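You operate a simulated robot arm through the tools that you are given. There is no shell and no other tool. Be economical: measure what you need, move in short steps, check, and stop when the job is done.

You are at the controls of a simulated robot arm. One attempt, no reset.

Task
Key the job card's address for lamp two and light the can white.
Fine: dim and white full up; other lamps keep their addresses.

The check looks at the end state, three seconds after you hand in, the way a careful person would. Anything else that was tipped, shoved, dropped, spilled or broken makes it a failure.

Robot
A 7-joint arm with a two-finger parallel gripper, hanging from a carriage that runs on a gantry, over the field with the corners [32, 161.7], [-96, 163], [-98.4, -67], [29.6, -68.3] (x, y) and turns from -0.611 to 11.397 rad about z. Base frame: it is fixed where the carriage stands at the start and does not move with it; the origin is on the floor, on the carriage's upright axis, x ahead of it, y to its left, z up; the surface under the hand at the start is at about z = 84. Lengths are in cm, angles in rad, forces in N, time in s.
With the tool pointing down near the work surface it reaches from about 34 to 72 cm from the robot's upright axis, wherever it stands. Its first joint turns from -2.496 to 2.496 rad. Places, roughly: clear button [50, -120, 80]; dark button [40, -80, 80]; fader marked blue [40, -60, 80]; fader marked dim [40, -40, 80]; fader marked green [40, -50, 80]; fader marked red [40, -50, 80]; fader marked shape [40, -80, 80]; fader marked tint [40, -70, 80]; fader marked white [40, -60, 80]; fader marked zoom [40, -70, 80]; grey button marked dawn [60, -90, 80]; grey button marked dusk [60, -100, 80]; grey button marked moon [60, -110, 80]; grey button marked noon [60, -100, 80]; grey button marked two [60, -50, 80]; job card [100, -80, 120]. Payload 1.57 kg.
Tool frame: the origin (TCP) lies between the finger pads and is the grasp point; the fingertips stand 3 cm ahead of it; z points along the fingers, y is the line along which they close. The gripper opens to 11 cm. The fingers are 2.4 cm wide and 1.2 cm thick; the gripper's body (4.8 by 11.2 cm) begins 7.8 cm behind the TCP.
Orientation is that of the tool frame in the base frame, as [roll, pitch, yaw] about the fixed x, y, z axes, in that order (R = Rz(yaw) Ry(pitch) Rx(roll)). With the fingers straight down and closing along the base's y, the tool's x points along the base's -x, its y along +y and its z along -z.

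Tools
- The arm moves only by the tool drive_tool. Its argument "targets" is a list of rows, each a list of 6 numbers: the shift along the tool's x, y, z in cm, then the turn, a rotation vector about the tool's x, y, z in rad. In form: [[dx, dy, dz, wx, wy, wz], ...]. A call has 1 to 12 rows; each row shifts and turns the commanded pose from where the row before left it, along the tool's axes as they then stand. "jaw" is the closure in counts, from 0 (fully open) to 255 (shut), set as the call begins (left out, the last holds). Each row takes 0.2 s and may step no farther than 5 cm and 0.15 rad from the row before; otherwise, or with a gripper value out of range, the whole call is refused. A pose out of reach is approached as far as the arm can. The call stops where the force on the tool passes 40 N (or 10 N more than at its start, if that is more) or the arm is blocked; 0.2 s more then pass. The fingers move at their own pace (about 4.5 cm/s each) and stop on an object; they squeeze with about 37 N. The grip force told is the motor's: it shows also when the fingers shut on nothing. Time passes only in rows, and 0.2 s behind the last, so rows that do not move let the fingers close. It gives the time, the measured TCP pose, the force on the tool (base axes), the opening and the grip force at its end, in the units of the frame above (readings bear some noise), with the torque about the TCP (base axes, N m) and any sound that the robot's microphone picked up.
- Cameras (640 x 400 px; columns grow to the right, rows downward): "scene" is now at [23.96, -5.6, 179.66]; the picture's right is [-0.98, -0.20, 0.00], its down [-0.17, 0.85, -0.51] and it looks along [0.10, -0.50, -0.86] (base axes); focal length 265 px, centre (320, 200). "wrist" rides on the gripper at [7, 1.6, -14.1] in the tool frame; the picture's right is [-0.23, 0.97, 0.00], its down [-0.86, -0.20, -0.48] and it looks along [-0.47, -0.11, 0.88] (tool axes); focal length 222 px, centre (320, 200). There is no depth. A picture from a camera that has moved, and an enlarged one, comes with that camera's place and axes in the base frame and with its lens. The place of the scene camera against the robot may be out by one fixed shift of up to 1.8 cm in any direction.
- get_image(camera): a new picture of that camera. The clock stands still meanwhile.
- raise_lower(by): slides the trunk up (or, below 0, down) by that many cm; the arm and the scene camera ride with it, the base frame stays. It gives what a move gives, with no picture.
- roll_base(legs): drives the robot by 1 to 6 legs, each [ahead, left, turn to the left] in cm, cm and rad, along the robot's own axes; the way and the turn of a leg run together, so that a leg with both is an arc; at most 150 cm and 3.142 rad a leg. The arm and the cameras ride along, it lands a little off, and it stops where it bumps. It keeps to its track: a leg is cut to what the track allows. It gives what a move gives.
- turn_head(pan, tilt): turns the head with the scene camera to pan (to the left, within 2.705 rad either way) and tilt (down, from -0.506 to 1.204), counted from straight ahead of the robot. It gives what a move gives.
- enlarge(camera, box): a new picture of the part [left, top, right, bottom] of that camera's present view, enlarged. The clock stands still meanwhile.
- close_job(): hands the job in; it is judged then, once.

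Work in short steps. Places have to be worked out from the pictures, the camera data and where the tool is seen: move nearer, look again, correct. Check each grasp and each placing, and mend what went wrong. You have 120 turns and 90 pictures in all, those below and enlarged ones among them. Open the gripper and draw the arm clear of the work before you hand the job in, unless the task says otherwise; then end with one line.

The tools are called after "Emit:" as a command line: name --pt "numbers of a row" for each row, then --argument value for the rest, lists and objects as JSON in quotes. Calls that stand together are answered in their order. drive_tool: Moves the arm, as the interface text tells. Its arguments: {"type":"object","properties":{"targets":{"type":"array","items":{"type":"array","items":{"type":"number"}}},"jaw":{"type":"number"}},"required":["targets"]} The other tools are called the same way: raise_lower (by) slides the trunk up or down; roll_base (legs) drives the base; turn_head (pan, tilt) turns the head that bears the scene camera; get_image (camera) takes a picture; enlarge (camera, box) takes an enlarged picture of a part of a camera's view; close_job () hands the job in.

At the start:

```text
clock: 0.0
tcp_pos: [47.82, -44.86, 104.24]
orientation: [-3.141, 0.0, 3.141]
ft_force: [-0.3, 0.1, -0.1]
ft_torque: [-0.01, 0.02, -0.03]
grip_width: 10.99
gripper_force: 0.1
trunk travel left (down, up): [-47.5, 12.0]
robot x, y, heading: [-0.17, -0.02, -0.001]
head pan, tilt: [-1.368, 1.04]
```

scene: 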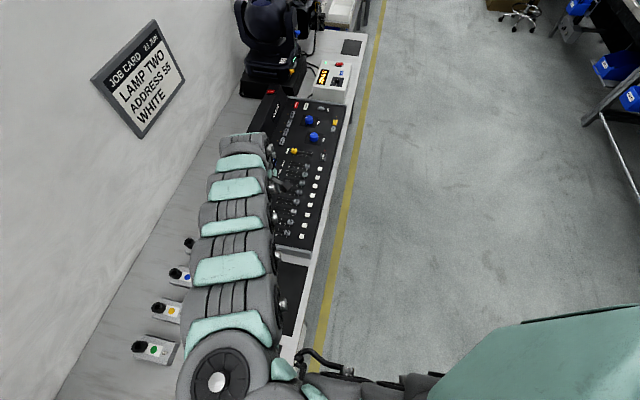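
wrist: 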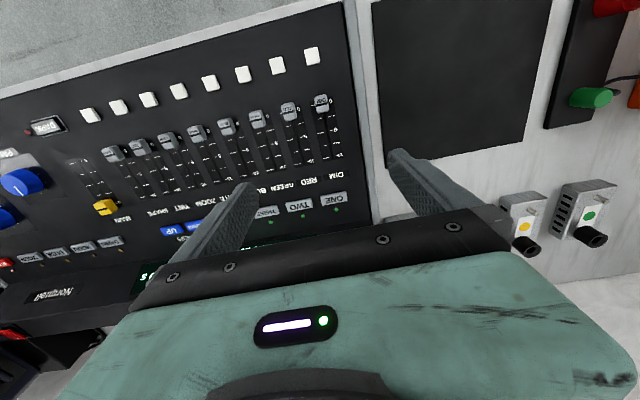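

The job card is readable but I want its digits exactly, and I need an enlarged view of the console.

Emit:
enlarge --camera "scene" --box '[80, 10, 200, 145]'

Emit:
enlarge --camera "scene" --box '[230, 50, 370, 150]'

Emit:
enlarge --camera "wrist" --box '[0, 0, 380, 310]'

```text
2.96 times, centred on (140, 78) of scene
camera zoom: at [23.96, -5.6, 179.66], right [-0.98, -0.2, 0.0], down [-0.17, 0.85, -0.51], along [0.1, -0.5, -0.86], focal length 785 px, centre (853, 563)
```

zoom: 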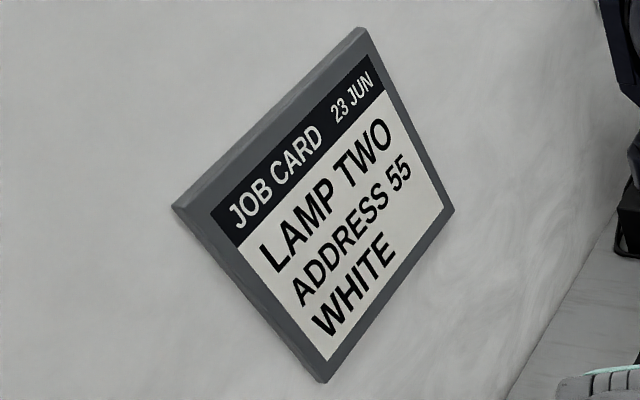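

```text
4.00 times, centred on (300, 100) of scene
camera zoom: at [23.96, -5.6, 179.66], right [-0.98, -0.2, 0.0], down [-0.17, 0.85, -0.51], along [0.1, -0.5, -0.86], focal length 1059 px, centre (400, 600)
```

zoom: 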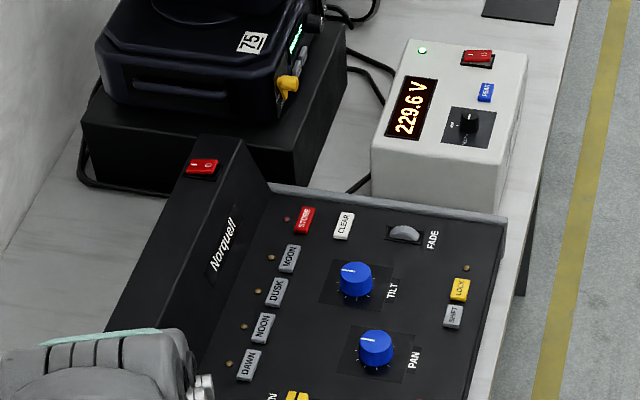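

```text
1.29 times, centred on (190, 155) of wrist
camera zoom: at [40.78, -43.35, 118.29], right [0.23, 0.97, 0.0], down [0.86, -0.2, 0.48], along [0.47, -0.11, -0.88], focal length 287 px, centre (488, 258)
```

zoom: 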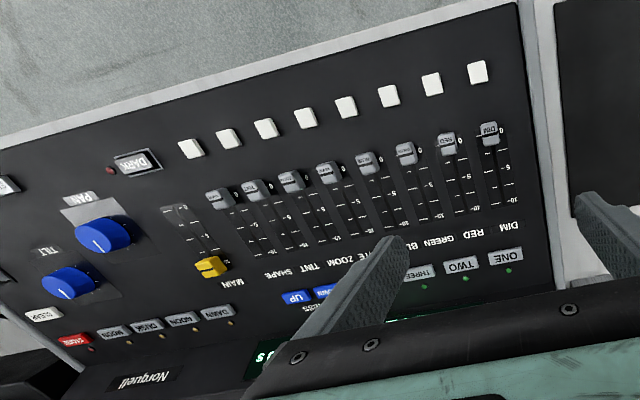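

I'll verify the address digits and read the console's display end more closely.

Emit:
enlarge --camera "scene" --box '[135, 55, 175, 95]'

Emit:
drive_tool --pt "0 0 -5 0 0 0" --pt "5 0 -3 0 0 0" --pt "5 -3 0 0 0 0" --pt "3 -4 0 0 0 0" --pt "0 -4 0 0 0 0" --jaw 255

Emit:
get_image --camera "wrist"

Emit:
get_image --camera "scene"

```text
10.00 times, centred on (155, 75) of scene
camera zoom: at [23.96, -5.6, 179.66], right [-0.98, -0.2, 0.0], down [-0.17, 0.85, -0.51], along [0.1, -0.5, -0.86], focal length 2649 px, centre (1970, 1450)
```

zoom: 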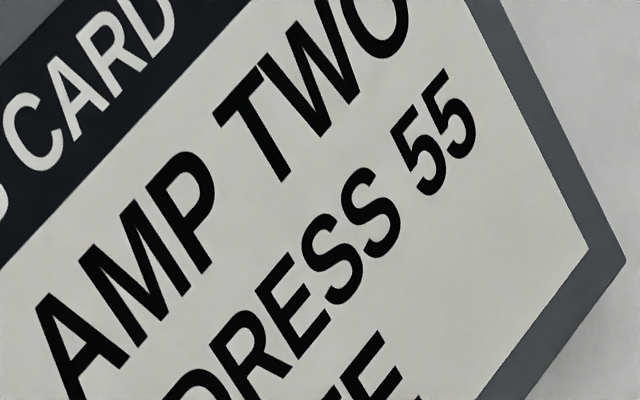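

```text
refused: row 2 steps farther than a row can; nothing moved
```

```text
83 pictures are left
camera wrist: at [40.78, -43.35, 118.29], right [0.23, 0.97, 0.0], down [0.86, -0.2, 0.48], along [0.47, -0.11, -0.88], focal length 222 px, centre (320, 200)
```

wrist: 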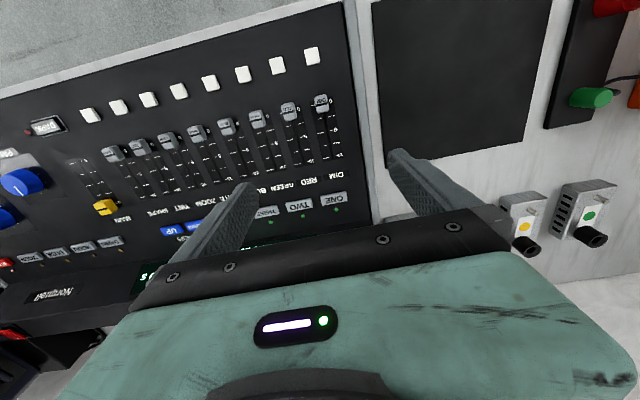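

```text
82 pictures are left
camera scene: at [23.96, -5.6, 179.66], right [-0.98, -0.2, 0.0], down [-0.17, 0.85, -0.51], along [0.1, -0.5, -0.86], focal length 265 px, centre (320, 200)
```

scene: 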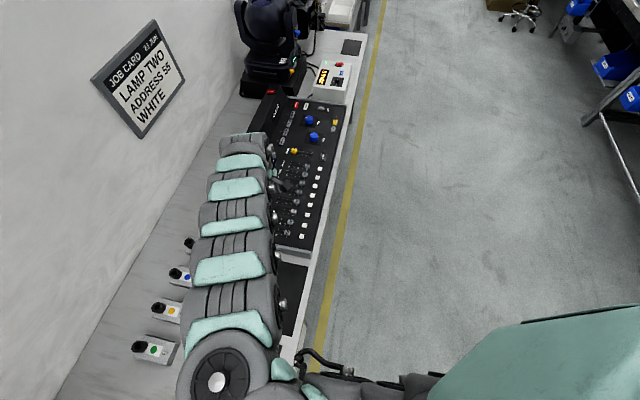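

Address 55. Re-issuing the move in smaller steps: up, toward the robot and along -y, with jaws closing, to see the console face.

Emit:
drive_tool --pt "0 0 -4.5 0 0 0" --pt "0 0 -4.5 0 0 0" --pt "0 -4.5 0 0 0 0" --pt "0 -4.5 0 0 0 0" --pt "0 -4.5 0 0 0 0" --pt "4.5 0 0 0 0 0" --pt "4.5 0 0 0 0 0" --pt "4.5 0 0 0 0 0" --pt "0 0 0 0 0 0" --jaw 255

Emit:
get_image --camera "wrist"

Emit:
get_image --camera "scene"

```text
clock: 2.0
tcp_pos: [34.94, -57.76, 112.73]
orientation: [-3.141, 0.0, 3.141]
ft_force: [-0.1, -0.1, 0.2]
ft_torque: [-0.02, 0.0, 0.03]
grip_width: 0.0
gripper_force: 21.2
out of reach, approached as far as the arm can: row 2, 5
trunk travel left (down, up): [-47.5, 12.0]
robot x, y, heading: [-0.21, -0.26, 0.002]
head pan, tilt: [-1.368, 1.04]
```

```text
81 pictures are left
camera wrist: at [27.9, -56.16, 126.73], right [0.23, 0.97, 0.0], down [0.86, -0.2, 0.48], along [0.47, -0.11, -0.88], focal length 222 px, centre (320, 200)
```

wrist: 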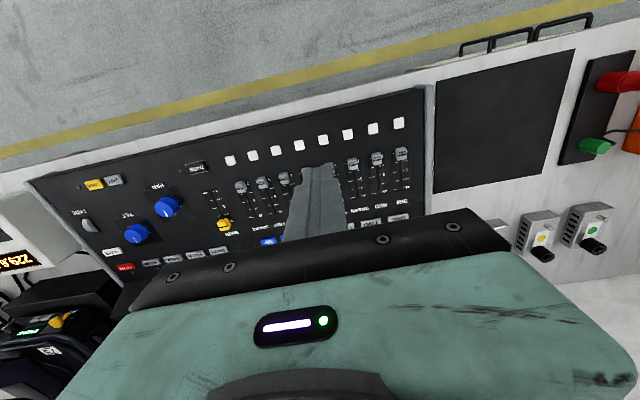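

```text
80 pictures are left
camera scene: at [23.96, -5.6, 179.66], right [-0.98, -0.2, 0.0], down [-0.17, 0.84, -0.51], along [0.1, -0.5, -0.86], focal length 265 px, centre (320, 200)
```

scene: 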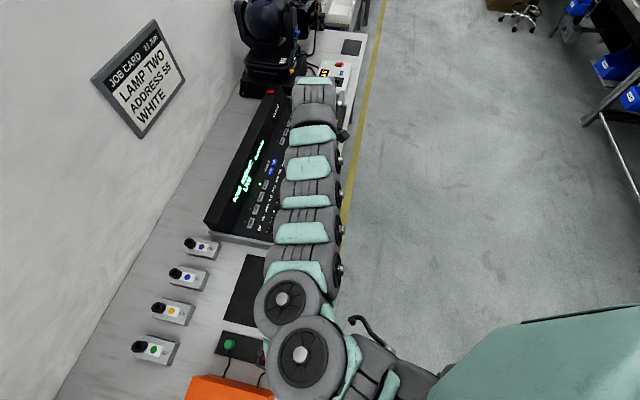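

The display is now visible in the scene view. I'll read it, and meanwhile plan to swing the arm forward so the carriage can move along y to face the console.

Emit:
enlarge --camera "scene" --box '[200, 60, 380, 240]'

Emit:
drive_tool --pt "-2 4.5 0 0 0 0" --pt "-2 4.5 0 0 0 0" --pt "-2 4.5 0 0 0 0" --pt "0 4.8 0 0 0 0" --pt "0 4.8 0 0 0 0" --pt "0 4.8 0 0 0 0" --pt "0 4.8 0 0 0 0" --pt "0 4.8 0 0 0 0" --pt "0 4.8 0 0 0 0" --pt "0 4.8 0 0 0 0" --pt "0 4.8 0 0 0 0"

```text
2.22 times, centred on (290, 150) of scene
camera zoom: at [23.96, -5.6, 179.66], right [-0.98, -0.2, 0.0], down [-0.17, 0.84, -0.51], along [0.1, -0.5, -0.86], focal length 589 px, centre (387, 311)
```

zoom: 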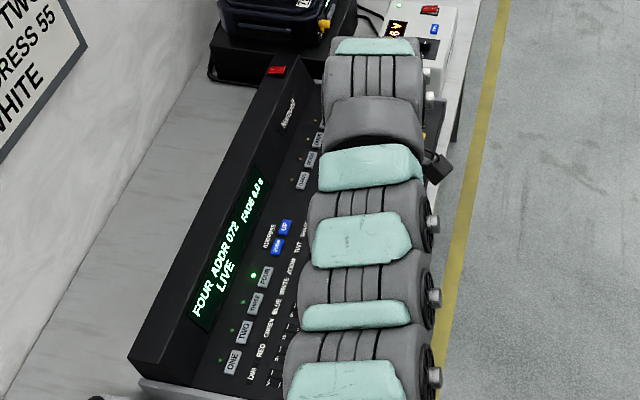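

```text
clock: 4.4
tcp_pos: [42.08, -12.37, 107.73]
orientation: [-3.14, -0.002, -3.141]
ft_force: [0.2, -0.8, -0.5]
ft_torque: [-0.02, 0.01, 0.01]
grip_width: 0.0
gripper_force: 20.9
out of reach, approached as far as the arm can: row 2, 3, 4, 5, 11
trunk travel left (down, up): [-47.5, 12.0]
robot x, y, heading: [0.11, 0.03, 0.002]
head pan, tilt: [-1.368, 1.04]
```

The display says "FOUR ADDR 072 FADE 0.0s LIVE", so TWO must be selected and then readdressed. Now the carriage goes along -y to face the console.

Emit:
roll_base --legs '[[0, -40, 0], [0, -24, 0]]'

Emit:
turn_head --pan 0.0 --tilt 0.9

Emit:
get_image --camera "scene"

Emit:
get_image --camera "wrist"

```text
clock: 8.3
tcp_pos: [42.38, -76.48, 107.75]
orientation: [-3.141, 0.0, -3.139]
ft_force: [0.7, 0.2, 0.2]
ft_torque: [0.04, 0.0, -0.01]
grip_width: 0.0
gripper_force: 21.7
trunk travel left (down, up): [-47.5, 12.0]
robot x, y, heading: [-0.15, -64.03, 0.006]
head pan, tilt: [-1.368, 1.04]
```

```text
clock: 9.8
tcp_pos: [42.3, -76.45, 107.7]
orientation: [3.14, 0.0, -3.139]
ft_force: [0.2, -0.2, -1.0]
ft_torque: [0.0, 0.05, 0.02]
grip_width: 0.0
gripper_force: 21.4
trunk travel left (down, up): [-47.5, 12.0]
robot x, y, heading: [0.28, -64.35, -0.001]
head pan, tilt: [0.0, 0.901]
```

```text
78 pictures are left
camera scene: at [30.31, -63.0, 180.66], right [0.0, -1.0, 0.0], down [-0.78, 0.0, -0.62], along [0.62, 0.0, -0.78], focal length 265 px, centre (320, 200)
```

scene: 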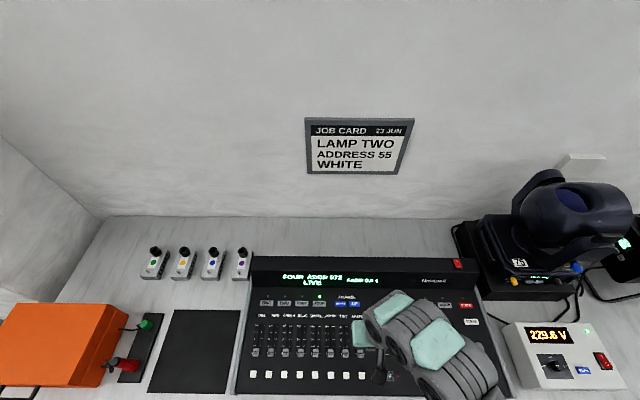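

```text
77 pictures are left
camera wrist: at [35.25, -74.84, 121.82], right [0.23, 0.97, 0.0], down [0.86, -0.2, 0.48], along [0.47, -0.11, -0.88], focal length 222 px, centre (320, 200)
```

wrist: 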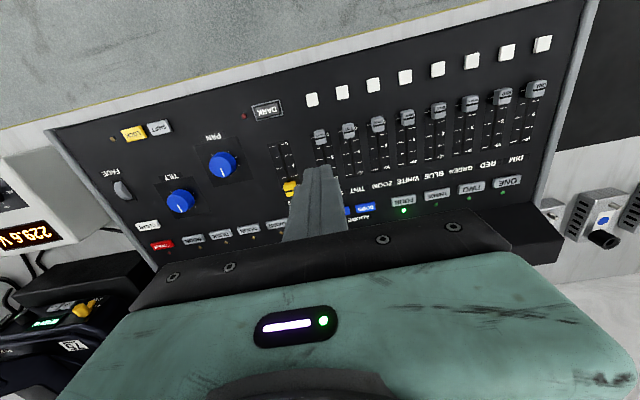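

Good frontal view. I enlarge the panel and the fixture.

Emit:
enlarge --camera "scene" --box '[230, 250, 380, 390]'

Emit:
enlarge --camera "scene" --box '[450, 160, 640, 310]'

Emit:
enlarge --camera "wrist" --box '[260, 20, 560, 240]'

```text
2.86 times, centred on (305, 320) of scene
camera zoom: at [30.31, -63.0, 180.66], right [0.0, -1.0, 0.0], down [-0.78, 0.0, -0.62], along [0.62, 0.0, -0.78], focal length 757 px, centre (363, -143)
```

zoom: 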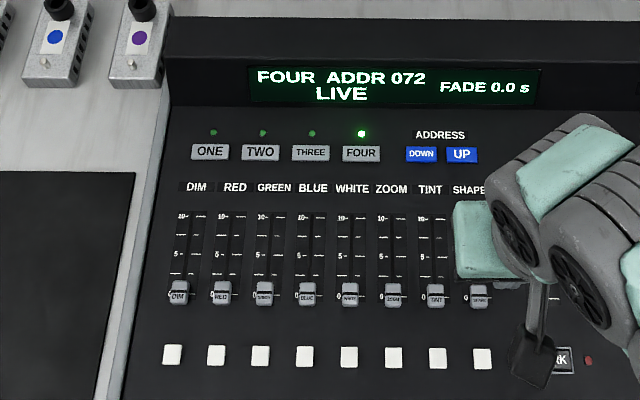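

```text
2.67 times, centred on (545, 235) of scene
camera zoom: at [30.31, -63.0, 180.66], right [0.0, -1.0, 0.0], down [-0.78, 0.0, -0.62], along [0.62, 0.0, -0.78], focal length 706 px, centre (-280, 107)
```

zoom: 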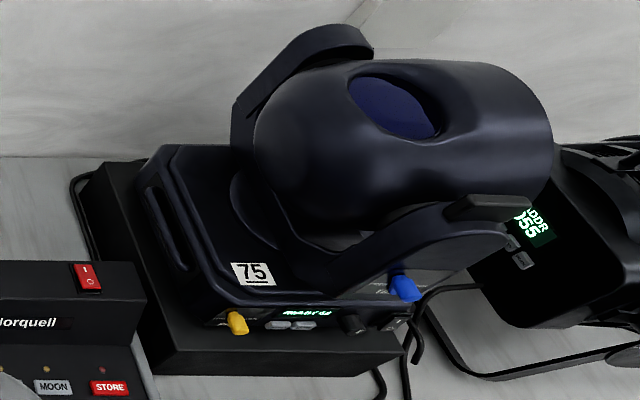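

```text
1.82 times, centred on (410, 130) of wrist
camera zoom: at [35.25, -74.84, 121.82], right [0.23, 0.97, 0.0], down [0.86, -0.2, 0.48], along [0.47, -0.11, -0.88], focal length 404 px, centre (156, 327)
```

zoom: 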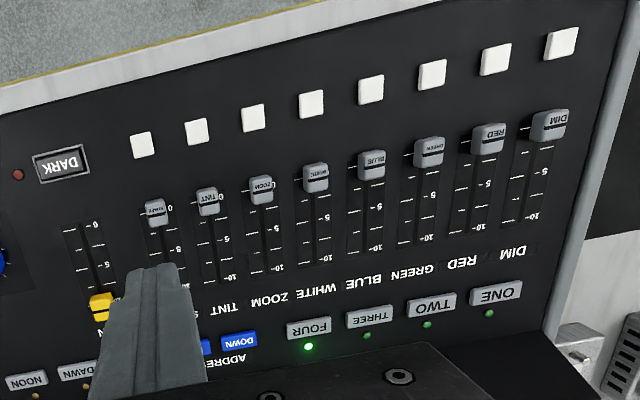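

Triangulating between wrist views puts the flat panel at z≈84, TWO at (59.3, -51.5), UP at (58.9, -76.5), DOWN at (58.9, -71.5). The can itself shows ADDR 055. I move the closed fingertips above TWO.

Emit:
drive_tool --pt "-4 3 0 0 0 0" --pt "-4 3 0 0 0 0" --pt "-3 4 0 0 0 0" --pt "-3 4 0 0 0 0" --pt "-3 4 0 0 0 0" --pt "0 4 0 0 0 0" --pt "0 2.95 0 0 0 0" --pt "0 0 5 0 0 0" --pt "0 0 5 0 0 0" --pt "0 0 5 0 0 0" --pt "0 0 1 0 0 0"

Emit:
get_image --camera "scene"

Emit:
get_image --camera "wrist"

```text
clock: 12.2
tcp_pos: [59.29, -51.46, 91.76]
orientation: [-3.141, -0.001, -3.141]
ft_force: [0.4, -1.0, -0.6]
ft_torque: [0.0, 0.02, 0.0]
grip_width: 0.02
gripper_force: 21.2
trunk travel left (down, up): [-47.5, 12.0]
robot x, y, heading: [-0.07, -63.85, -0.003]
head pan, tilt: [0.0, 0.901]
```

```text
73 pictures are left
camera scene: at [30.31, -62.99, 180.66], right [0.0, -1.0, 0.0], down [-0.78, 0.0, -0.62], along [0.62, 0.0, -0.78], focal length 265 px, centre (320, 200)
```

scene: 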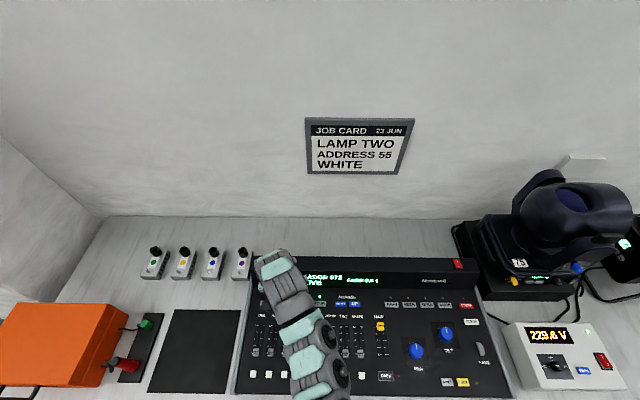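

```text
72 pictures are left
camera wrist: at [52.18, -49.92, 105.9], right [0.22, 0.97, 0.0], down [0.86, -0.2, 0.48], along [0.47, -0.11, -0.88], focal length 222 px, centre (320, 200)
```

wrist: 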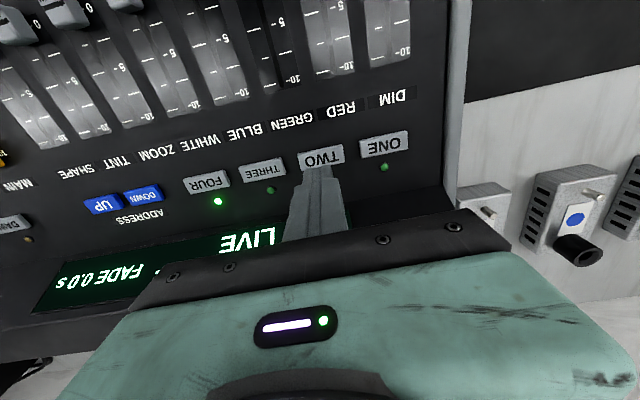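

Fingertip (z≈88.8) is centred over TWO. Descending carefully to find contact.

Emit:
drive_tool --pt "0 0 3 0 0 0" --pt "0 0 1 0 0 0" --pt "0 0 0.3 0 0 0" --pt "0 0 0.3 0 0 0"

```text
clock: 13.2
tcp_pos: [59.34, -51.49, 87.35]
orientation: [3.14, 0.002, -3.139]
ft_force: [-3.4, -2.0, 9.7]
ft_torque: [-0.04, 0.08, -0.02]
grip_width: 0.0
gripper_force: 21.7
trunk travel left (down, up): [-47.5, 12.0]
robot x, y, heading: [-0.17, -63.9, 0.001]
head pan, tilt: [0.0, 0.901]
heard: click
```

A click at 9.7 N with the tip around z=84.35. I retract and look.

Emit:
drive_tool --pt "0 0 -3 0 0 0" --pt "0 0 -3 0 0 0"

Emit:
get_image --camera "wrist"

Emit:
enlarge --camera "scene" --box '[230, 240, 510, 400]'

```text
clock: 13.8
tcp_pos: [59.15, -51.26, 93.07]
orientation: [3.141, 0.0, -3.14]
ft_force: [0.6, 1.0, -0.5]
ft_torque: [0.0, 0.06, -0.01]
grip_width: 0.0
gripper_force: 21.4
trunk travel left (down, up): [-47.5, 12.0]
robot x, y, heading: [0.33, -64.01, 0.0]
head pan, tilt: [0.0, 0.901]
```

```text
71 pictures are left
camera wrist: at [52.19, -49.78, 107.13], right [0.23, 0.97, 0.0], down [0.86, -0.2, 0.48], along [0.47, -0.11, -0.88], focal length 222 px, centre (320, 200)
```

wrist: 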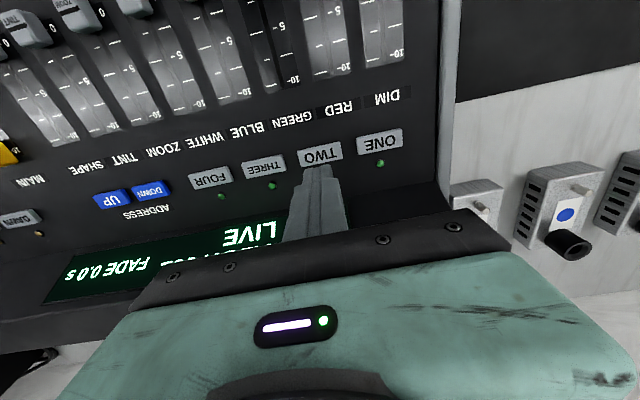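

```text
2.29 times, centred on (370, 320) of scene
camera zoom: at [30.31, -62.98, 180.65], right [0.0, -1.0, 0.0], down [-0.78, 0.0, -0.62], along [0.62, 0.0, -0.78], focal length 605 px, centre (206, -74)
```

zoom: 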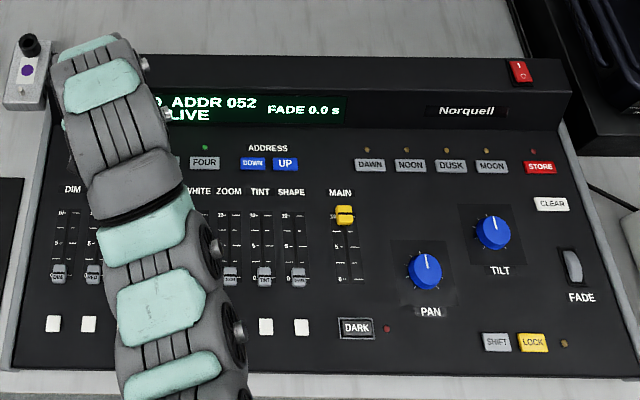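

Now TWO is selected at ADDR 052; three UP presses are needed. Moving above UP.

Emit:
drive_tool --pt "0.3 -5 0 0 0 0" --pt "0 -5 0 0 0 0" --pt "0 -5 0 0 0 0" --pt "0 -5 0 0 0 0" --pt "0 -5 0 0 0 0" --pt "0 0 0 0 0 0"

Emit:
get_image --camera "wrist"

Emit:
enlarge --camera "scene" --box '[230, 240, 510, 400]'

```text
clock: 15.2
tcp_pos: [58.96, -76.75, 92.93]
orientation: [-3.14, 0.002, -3.138]
ft_force: [-0.9, 0.5, 0.3]
ft_torque: [0.01, 0.01, 0.01]
grip_width: 0.0
gripper_force: 21.0
trunk travel left (down, up): [-47.5, 12.0]
robot x, y, heading: [0.2, -64.22, 0.0]
head pan, tilt: [0.0, 0.901]
```

```text
69 pictures are left
camera wrist: at [51.99, -75.06, 107.07], right [0.22, 0.97, 0.0], down [0.86, -0.2, 0.48], along [0.47, -0.11, -0.88], focal length 222 px, centre (320, 200)
```

wrist: 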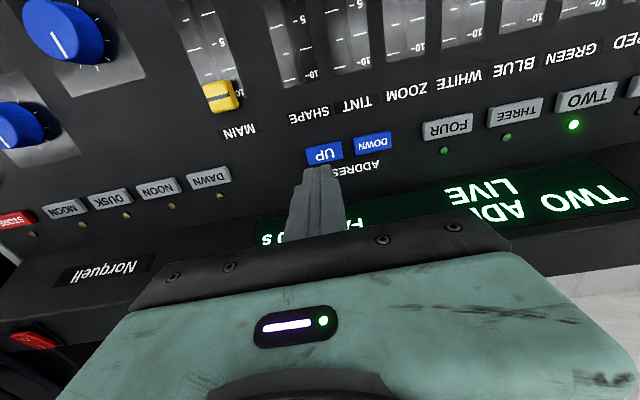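

```text
2.29 times, centred on (370, 320) of scene
camera zoom: at [30.31, -63.0, 180.66], right [0.0, -1.0, 0.0], down [-0.78, 0.0, -0.62], along [0.62, 0.0, -0.78], focal length 605 px, centre (206, -74)
```

zoom: 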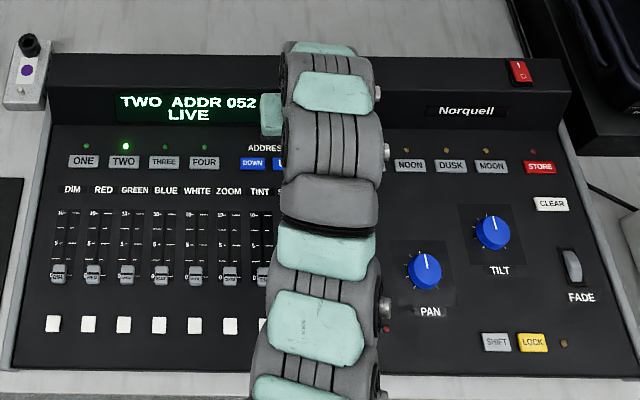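

Display reads TWO ADDR 052 and the tip is over UP. One press and check.

Emit:
drive_tool --pt "0 0.4 3 0 0 0" --pt "0 0 2.4 0 0 0" --pt "0 0 0.3 0 0 0" --pt "0 0 0.3 0 0 0" --pt "0 0 -3 0 0 0"

Emit:
enlarge --camera "scene" --box '[230, 240, 510, 400]'

```text
clock: 16.4
tcp_pos: [59.04, -76.14, 90.23]
orientation: [3.141, 0.001, -3.138]
ft_force: [0.3, 0.3, -0.3]
ft_torque: [0.01, -0.05, -0.03]
grip_width: 0.0
gripper_force: 21.6
trunk travel left (down, up): [-47.5, 12.0]
robot x, y, heading: [0.37, -63.99, 0.008]
head pan, tilt: [0.0, 0.901]
heard: click
```

```text
2.29 times, centred on (370, 320) of scene
camera zoom: at [30.31, -62.99, 180.65], right [0.0, -1.0, 0.0], down [-0.78, 0.0, -0.62], along [0.62, 0.0, -0.78], focal length 605 px, centre (206, -74)
```

zoom: 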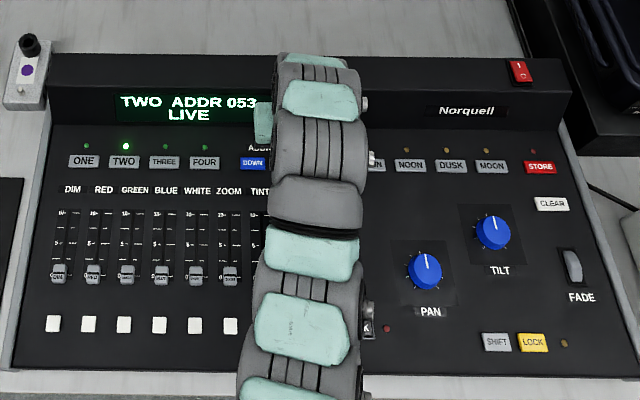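

053 after one press. Two more presses.

Emit:
drive_tool --pt "0 0 2.4 0 0 0" --pt "0 0 0.3 0 0 0" --pt "0 0 0.3 0 0 0" --pt "0 0 -3 0 0 0" --pt "0 0 0 0 0 0" --pt "0 0 2.4 0 0 0" --pt "0 0 0.3 0 0 0" --pt "0 0 0.3 0 0 0" --pt "0 0 -3 0 0 0"

Emit:
enlarge --camera "scene" --box '[230, 240, 510, 400]'

```text
clock: 18.4
tcp_pos: [58.95, -75.89, 90.11]
orientation: [3.141, 0.001, 3.141]
ft_force: [0.7, 0.9, -0.3]
ft_torque: [0.02, 0.0, -0.02]
grip_width: 0.01
gripper_force: 21.3
trunk travel left (down, up): [-47.5, 12.0]
robot x, y, heading: [0.2, -64.07, 0.004]
head pan, tilt: [0.0, 0.901]
heard: click, click
```

```text
2.29 times, centred on (370, 320) of scene
camera zoom: at [30.31, -62.99, 180.65], right [0.0, -1.0, 0.0], down [-0.78, 0.0, -0.62], along [0.62, 0.0, -0.78], focal length 605 px, centre (206, -74)
```

zoom: 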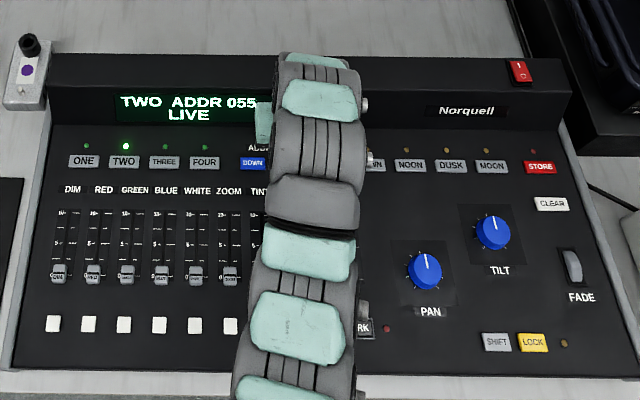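

Address is 055 for TWO. Now the faders: white knob estimated at (43.7, -62.7), dim knob at (43.7, -43.8). I move up and over to just behind the white knob and look.

Emit:
drive_tool --pt "0 0 -4 0 0 0" --pt "4 3 0 0 0 0" --pt "4 3 0 0 0 0" --pt "4 3 0 0 0 0" --pt "4 2.5 0 0 0 0" --pt "2.5 1.8 0 0 0 0" --pt "0 0 0 0 0 0"

Emit:
get_image --camera "wrist"

Emit:
enlarge --camera "scene" --box '[230, 240, 510, 400]'

```text
clock: 20.0
tcp_pos: [40.37, -62.93, 94.18]
orientation: [3.14, -0.001, -3.139]
ft_force: [0.6, 1.2, -0.6]
ft_torque: [0.01, -0.02, -0.01]
grip_width: 0.0
gripper_force: 21.0
trunk travel left (down, up): [-47.5, 12.0]
robot x, y, heading: [0.54, -64.23, -0.0]
head pan, tilt: [0.0, 0.901]
```

```text
65 pictures are left
camera wrist: at [33.38, -61.31, 108.15], right [0.23, 0.97, 0.0], down [0.86, -0.2, 0.48], along [0.47, -0.11, -0.88], focal length 222 px, centre (320, 200)
```

wrist: 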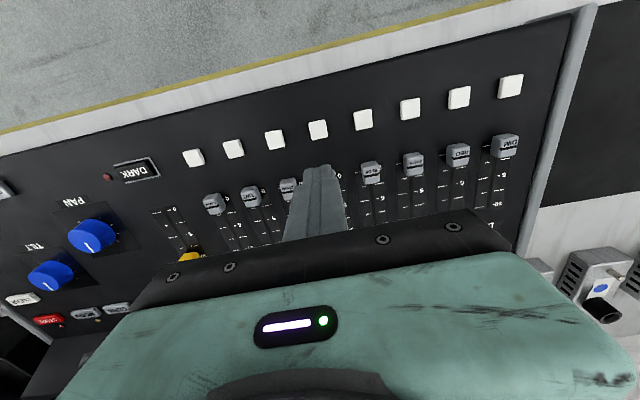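

```text
2.29 times, centred on (370, 320) of scene
camera zoom: at [30.31, -62.99, 180.65], right [0.0, -1.0, 0.0], down [-0.78, 0.0, -0.62], along [0.62, 0.0, -0.78], focal length 605 px, centre (206, -74)
```

zoom: 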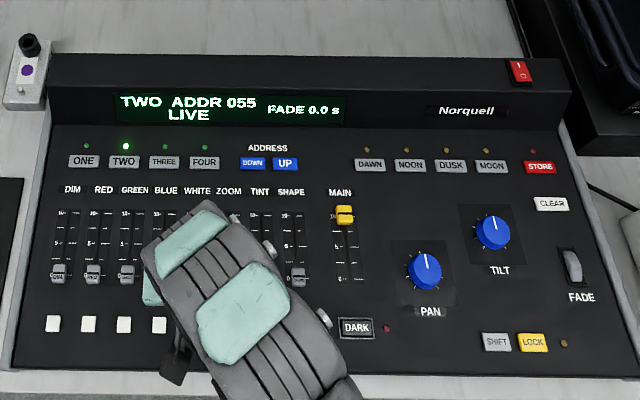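

I want knob height and the clearance behind it, so I enlarge the wrist view.

Emit:
enlarge --camera "wrist" --box '[270, 70, 540, 240]'

```text
2.35 times, centred on (405, 155) of wrist
camera zoom: at [33.38, -61.31, 108.15], right [0.23, 0.97, 0.0], down [0.86, -0.2, 0.48], along [0.47, -0.11, -0.88], focal length 523 px, centre (120, 306)
```

zoom: 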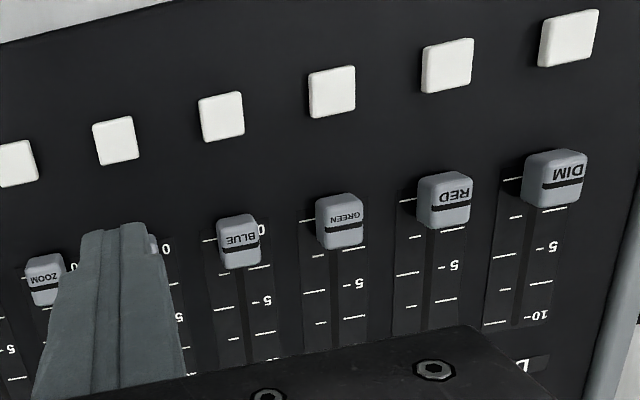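

Knob near edge is at x≈42.6, top ≈85, white button tops lower and behind. Lower the tip to z≈84.5 behind the knob, then push +x 6 cm first.

Emit:
drive_tool --pt "0 0.2 4 0 0 0" --pt "0 0 2 0 0 0" --pt "0 0 0.5 0 0 0"

Emit:
drive_tool --pt "-1 0 0 0 0 0" --pt "-1 0 0 0 0 0" --pt "-1 0 0 0 0 0" --pt "-1 0 0 0 0 0" --pt "-1 0 0 0 0 0" --pt "-1 0 0 0 0 0"

Emit:
get_image --camera "wrist"

```text
clock: 20.8
tcp_pos: [40.44, -62.52, 87.68]
orientation: [3.141, 0.001, -3.139]
ft_force: [0.5, -0.2, 0.1]
ft_torque: [0.0, -0.02, 0.01]
grip_width: 0.0
gripper_force: 21.3
trunk travel left (down, up): [-47.5, 12.0]
robot x, y, heading: [0.12, -64.09, 0.001]
head pan, tilt: [0.0, 0.901]
```

```text
clock: 22.2
tcp_pos: [46.53, -62.59, 87.6]
orientation: [-3.141, -0.001, -3.141]
ft_force: [-1.0, -0.2, 0.9]
ft_torque: [-0.01, 0.0, -0.03]
grip_width: 0.0
gripper_force: 21.1
trunk travel left (down, up): [-47.5, 12.0]
robot x, y, heading: [0.24, -64.15, 0.004]
head pan, tilt: [0.0, 0.901]
```

```text
62 pictures are left
camera wrist: at [39.46, -60.94, 101.54], right [0.23, 0.97, 0.0], down [0.86, -0.2, 0.48], along [0.47, -0.11, -0.88], focal length 222 px, centre (320, 200)
```

wrist: 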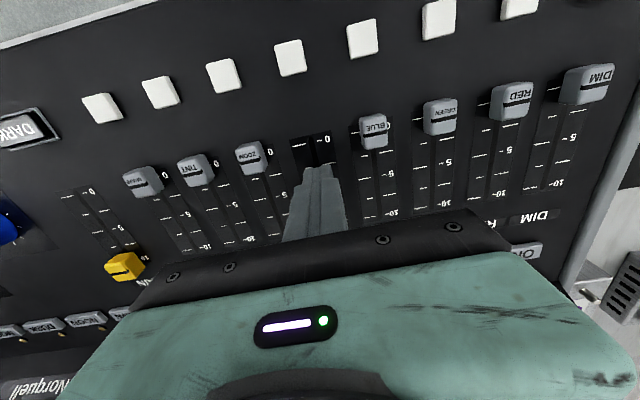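

The white knob has left its zero, apparently pushed ahead of the fingers. Continue to the end stop; a force rise tells it.

Emit:
drive_tool --pt "-1 0 0 0 0 0" --pt "-1 0 0 0 0 0" --pt "-0.5 0 0 0 0 0" --pt "-0.3 0 0 0 0 0"

Emit:
drive_tool --pt "-0.2 0 0 0 0 0" --pt "-0.2 0 0 0 0 0"

Emit:
enlarge --camera "scene" --box '[230, 240, 510, 400]'

```text
clock: 23.2
tcp_pos: [49.33, -62.48, 87.56]
orientation: [3.141, 0.0, -3.139]
ft_force: [0.1, 0.0, -0.1]
ft_torque: [0.01, 0.0, 0.02]
grip_width: 0.0
gripper_force: 21.4
trunk travel left (down, up): [-47.5, 12.0]
robot x, y, heading: [0.36, -64.28, 0.003]
head pan, tilt: [0.0, 0.901]
```

```text
clock: 23.8
tcp_pos: [49.51, -62.52, 87.55]
orientation: [-3.142, 0.0, -3.14]
ft_force: [-3.4, 1.2, -0.7]
ft_torque: [0.01, 0.1, 0.0]
grip_width: 0.0
gripper_force: 21.4
trunk travel left (down, up): [-47.5, 12.0]
robot x, y, heading: [0.48, -64.4, -0.0]
head pan, tilt: [0.0, 0.901]
```

```text
2.29 times, centred on (370, 320) of scene
camera zoom: at [30.27, -62.99, 180.63], right [0.0, -1.0, 0.0], down [-0.78, 0.0, -0.62], along [0.62, 0.0, -0.78], focal length 605 px, centre (206, -74)
```

zoom: 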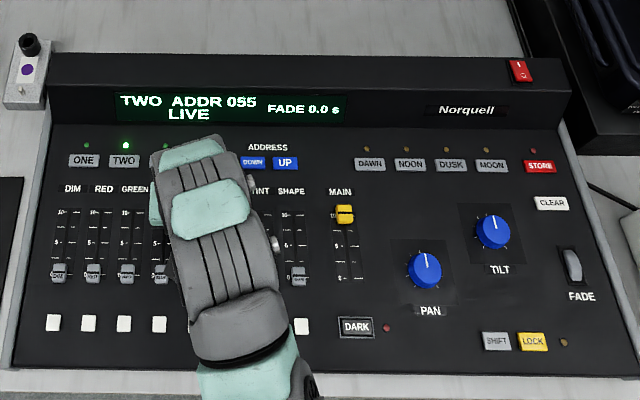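

Force is starting to build; push a little further to be sure of the stop.

Emit:
drive_tool --pt "-0.3 0 0 0 0 0" --pt "-0.3 0 0 0 0 0"

Emit:
drive_tool --pt "1.5 0 0 0 0 0" --pt "1.5 0 0 0 0 0" --pt "0 0 -5 0 0 0" --pt "4 4.5 0 0 0 0" --pt "3 4.5 0 0 0 0" --pt "0 5 0 0 0 0" --pt "0 4.7 0 0 0 0" --pt "0 0 0 0 0 0"

Emit:
get_image --camera "wrist"

Emit:
enlarge --camera "scene" --box '[230, 240, 510, 400]'

```text
clock: 24.4
tcp_pos: [49.91, -62.4, 87.66]
orientation: [3.14, -0.005, -3.139]
ft_force: [-14.0, 1.7, 0.7]
ft_torque: [0.03, 0.25, -0.04]
grip_width: 0.01
gripper_force: 21.1
trunk travel left (down, up): [-47.5, 12.0]
robot x, y, heading: [-0.06, -63.79, 0.001]
head pan, tilt: [0.0, 0.901]
```

```text
refused: row 4 steps farther than a row can; nothing moved
```

```text
60 pictures are left
camera wrist: at [42.88, -60.95, 101.68], right [0.22, 0.97, 0.0], down [0.86, -0.2, 0.47], along [0.46, -0.11, -0.88], focal length 222 px, centre (320, 200)
```

wrist: 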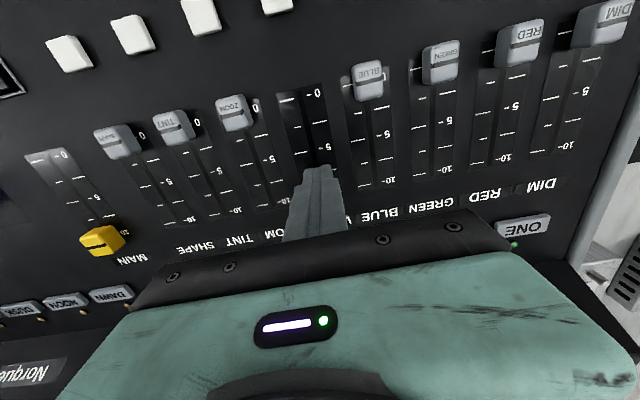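

```text
2.29 times, centred on (370, 320) of scene
camera zoom: at [30.2, -62.98, 180.6], right [0.0, -1.0, 0.0], down [-0.79, 0.0, -0.62], along [0.62, 0.0, -0.79], focal length 605 px, centre (206, -74)
```

zoom: 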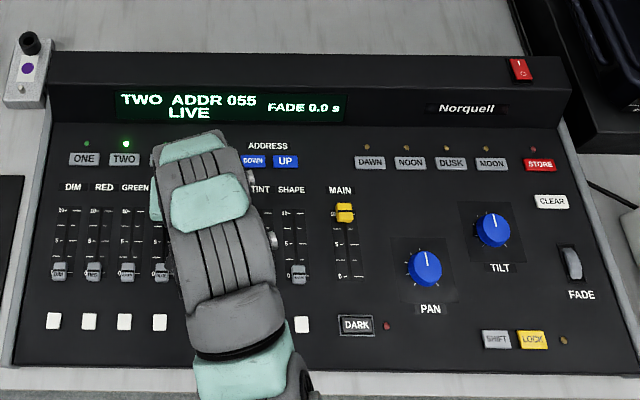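

14 N against the stop: white is at its end. Back off, lift and move behind the dim knob with shorter rows.

Emit:
drive_tool --pt "1.5 0 0 0 0 0" --pt "0 0 -4 0 0 0" --pt "2.5 4 0 0 0 0" --pt "2.5 4 0 0 0 0" --pt "2.5 4 0 0 0 0" --pt "0.7 4 0 0 0 0" --pt "0 2.6 0 0 0 0" --pt "0 0 0 0 0 0"

Emit:
get_image --camera "wrist"

Emit:
enlarge --camera "scene" --box '[230, 240, 510, 400]'

```text
clock: 26.2
tcp_pos: [40.57, -43.87, 91.67]
orientation: [3.141, 0.0, -3.139]
ft_force: [-0.2, -0.2, -0.3]
ft_torque: [0.0, 0.0, -0.03]
grip_width: 0.01
gripper_force: 21.3
trunk travel left (down, up): [-47.5, 12.0]
robot x, y, heading: [0.32, -63.84, -0.001]
head pan, tilt: [0.0, 0.901]
```

```text
58 pictures are left
camera wrist: at [33.45, -42.33, 105.7], right [0.23, 0.97, 0.0], down [0.86, -0.2, 0.48], along [0.47, -0.11, -0.88], focal length 222 px, centre (320, 200)
```

wrist: 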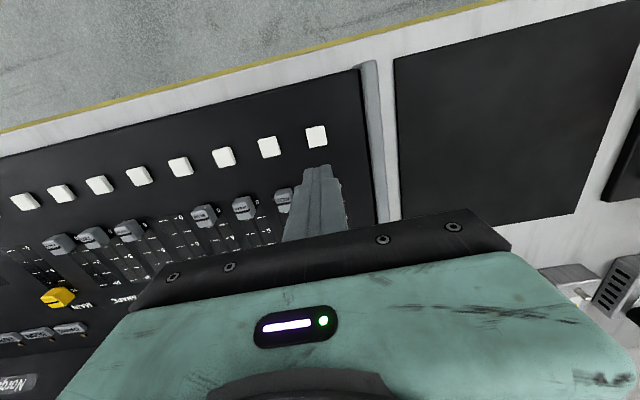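

```text
2.29 times, centred on (370, 320) of scene
camera zoom: at [30.31, -62.99, 180.66], right [0.0, -1.0, 0.0], down [-0.78, 0.0, -0.62], along [0.62, 0.0, -0.78], focal length 605 px, centre (206, -74)
```

zoom: 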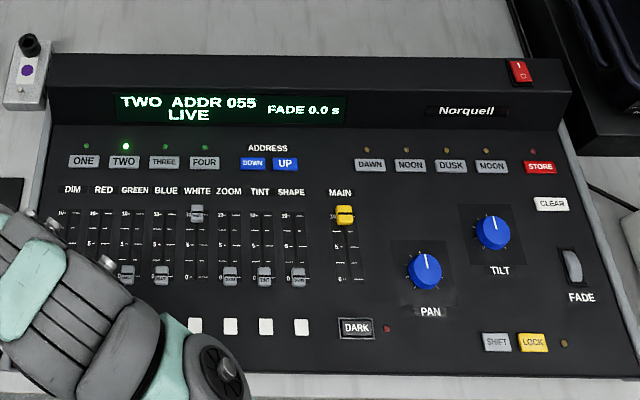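

White is at 10 now. Same push for dim: down behind the knob, then +x to the stop.

Emit:
drive_tool --pt "0 0 3 0 0 0" --pt "0.1 0 1.1 0 0 0"

Emit:
drive_tool --pt "-1 0 0 0 0 0" --pt "-1 0 0 0 0 0" --pt "-1 0 0 0 0 0" --pt "-1 0 0 0 0 0" --pt "-1 0 0 0 0 0" --pt "-1 0 0 0 0 0" --pt "-1 0 0 0 0 0" --pt "-1 0 0 0 0 0" --pt "-0.6 0 0 0 0 0"

Emit:
drive_tool --pt "-0.3 0 0 0 0 0" --pt "-0.3 0 0 0 0 0"

```text
clock: 26.8
tcp_pos: [40.46, -43.95, 87.61]
orientation: [3.141, 0.0, -3.139]
ft_force: [-0.9, -0.4, -0.4]
ft_torque: [-0.01, -0.05, 0.04]
grip_width: 0.0
gripper_force: 21.7
trunk travel left (down, up): [-47.5, 12.0]
robot x, y, heading: [-0.18, -63.56, 0.0]
head pan, tilt: [0.0, 0.901]
```

```text
clock: 28.8
tcp_pos: [49.21, -43.94, 87.5]
orientation: [-3.14, 0.001, -3.139]
ft_force: [-0.7, -0.2, 0.1]
ft_torque: [0.01, 0.03, -0.01]
grip_width: 0.0
gripper_force: 21.4
trunk travel left (down, up): [-47.5, 12.0]
robot x, y, heading: [-0.09, -64.17, -0.001]
head pan, tilt: [0.0, 0.901]
```

```text
clock: 29.4
tcp_pos: [49.54, -43.99, 87.46]
orientation: [3.14, -0.002, -3.139]
ft_force: [-0.9, 0.6, 0.2]
ft_torque: [0.02, 0.04, -0.03]
grip_width: 0.0
gripper_force: 21.0
trunk travel left (down, up): [-47.5, 12.0]
robot x, y, heading: [-0.39, -63.78, 0.001]
head pan, tilt: [0.0, 0.901]
```

Not at the stop yet; a bit more.

Emit:
drive_tool --pt "-0.3 0 0 0 0 0" --pt "-0.2 0 0 0 0 0"

```text
clock: 30.0
tcp_pos: [49.88, -44.06, 87.51]
orientation: [3.141, -0.002, -3.141]
ft_force: [-9.3, -1.3, 3.9]
ft_torque: [-0.01, 0.16, -0.01]
grip_width: 0.0
gripper_force: 21.8
trunk travel left (down, up): [-47.5, 12.0]
robot x, y, heading: [0.41, -64.07, -0.002]
head pan, tilt: [0.0, 0.901]
```

The stop is felt (9 N). One more nudge, then back off, lift and clear the arm to the left for a look.

Emit:
drive_tool --pt "-0.2 0 0 0 0 0" --pt "1.5 0 0 0 0 0" --pt "0 0 -5 0 0 0" --pt "0 0 -5 0 0 0" --pt "0 4.5 -1 0 0 0" --pt "0 4.5 0 0 0 0" --pt "0 4.5 0 0 0 0" --pt "0 4 0 0 0 0" --jaw 255

Emit:
enlarge --camera "scene" --box '[230, 240, 510, 400]'

Emit:
turn_head --pan -0.8 --tilt 0.7

Emit:
get_image --camera "scene"

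```text
clock: 31.8
tcp_pos: [48.82, -26.57, 98.57]
orientation: [3.141, 0.001, -3.139]
ft_force: [0.3, 0.2, -0.1]
ft_torque: [0.06, 0.01, 0.02]
grip_width: 0.0
gripper_force: 21.4
trunk travel left (down, up): [-47.5, 12.0]
robot x, y, heading: [-0.05, -64.05, 0.0]
head pan, tilt: [0.0, 0.901]
```

```text
2.29 times, centred on (370, 320) of scene
camera zoom: at [30.31, -62.98, 180.66], right [0.0, -1.0, 0.0], down [-0.78, 0.0, -0.62], along [0.62, 0.0, -0.78], focal length 605 px, centre (206, -74)
```

zoom: 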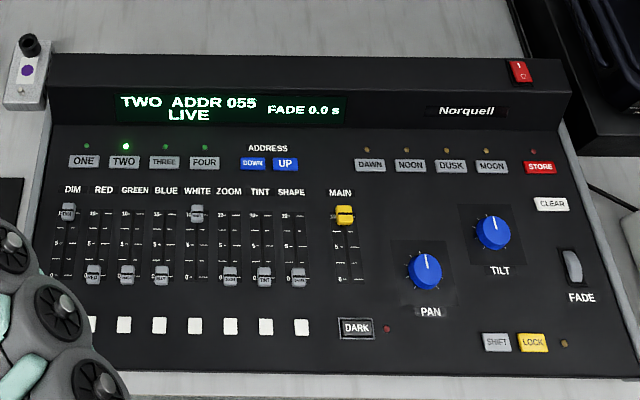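

```text
clock: 32.9
tcp_pos: [48.65, -26.49, 98.64]
orientation: [-3.141, 0.0, -3.14]
ft_force: [-0.8, 0.4, -0.2]
ft_torque: [-0.01, -0.02, 0.0]
grip_width: 0.01
gripper_force: 20.4
trunk travel left (down, up): [-47.5, 12.0]
robot x, y, heading: [-0.06, -64.2, -0.004]
head pan, tilt: [-0.799, 0.7]
```

```text
55 pictures are left
camera scene: at [28.7, -69.08, 182.27], right [-0.71, -0.7, 0.0], down [-0.45, 0.46, -0.76], along [0.53, -0.55, -0.64], focal length 265 px, centre (320, 200)
```

scene: 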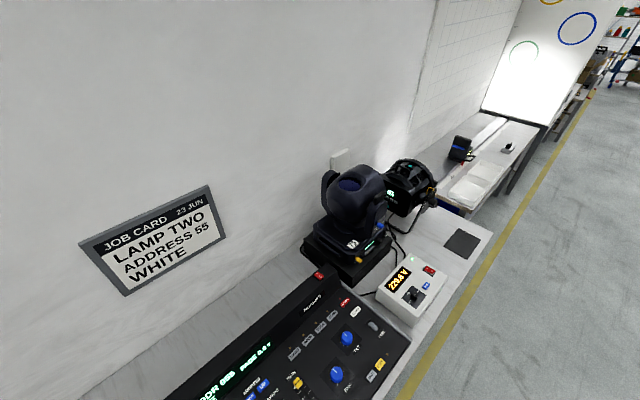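

The can now throws white light on the far screen. A quick zoom to confirm, and open the gripper.

Emit:
enlarge --camera "scene" --box '[300, 0, 620, 280]'

Emit:
drive_tool --pt "0 0 -4 0 0 0" --pt "0 0 -4 0 0 0" --pt "0 0 0 0 0 0" --pt "0 0 0 0 0 0" --pt "0 0 0 0 0 0" --pt "0 0 0 0 0 0" --pt "0 0 0 0 0 0" --jaw 0

Emit:
turn_head --pan 0.0 --tilt 0.9

Emit:
enlarge --camera "scene" --box '[140, 240, 420, 400]'

```text
1.43 times, centred on (460, 140) of scene
camera zoom: at [28.7, -69.08, 182.27], right [-0.71, -0.7, 0.0], down [-0.45, 0.46, -0.76], along [0.53, -0.55, -0.64], focal length 378 px, centre (120, 286)
```

zoom: 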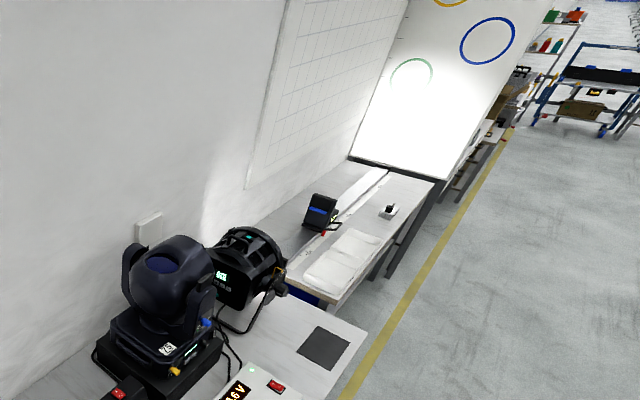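

```text
clock: 34.5
tcp_pos: [48.66, -26.47, 106.59]
orientation: [-3.141, 0.001, -3.14]
ft_force: [1.1, 0.2, 0.0]
ft_torque: [-0.01, 0.0, -0.01]
grip_width: 11.01
gripper_force: 0.1
trunk travel left (down, up): [-47.5, 12.0]
robot x, y, heading: [0.12, -63.78, -0.003]
head pan, tilt: [-0.799, 0.7]
```

```text
clock: 35.6
tcp_pos: [48.69, -26.53, 106.53]
orientation: [-3.142, 0.0, -3.14]
ft_force: [0.1, -0.5, 0.3]
ft_torque: [0.04, 0.01, 0.0]
grip_width: 11.02
gripper_force: 0.1
trunk travel left (down, up): [-47.5, 12.0]
robot x, y, heading: [0.15, -64.24, -0.003]
head pan, tilt: [0.0, 0.901]
```

```text
2.29 times, centred on (280, 320) of scene
camera zoom: at [30.31, -63.0, 180.66], right [0.0, -1.0, 0.0], down [-0.78, 0.0, -0.62], along [0.62, 0.0, -0.78], focal length 605 px, centre (411, -74)
```

zoom: 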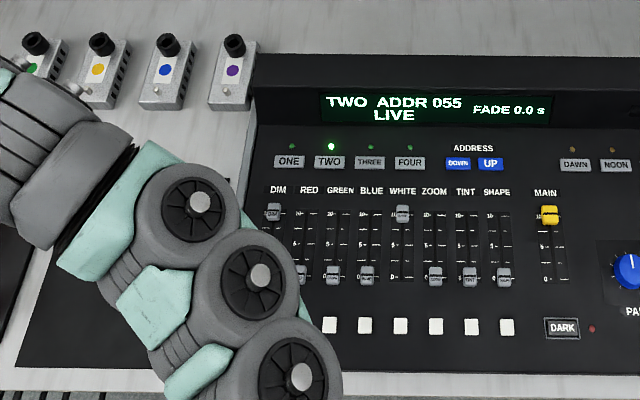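

Display shows TWO ADDR 055, dim and white are full up, the others stay at 0, the can is lit white, and the gripper is open and clear. Handing in.

Emit:
close_job

```text
The job is handed in.
```

Lamp two is keyed to address 55 from the job card, dim and white are full up, and the can is throwing white light on the screen; I didn't change any other lamp's address.
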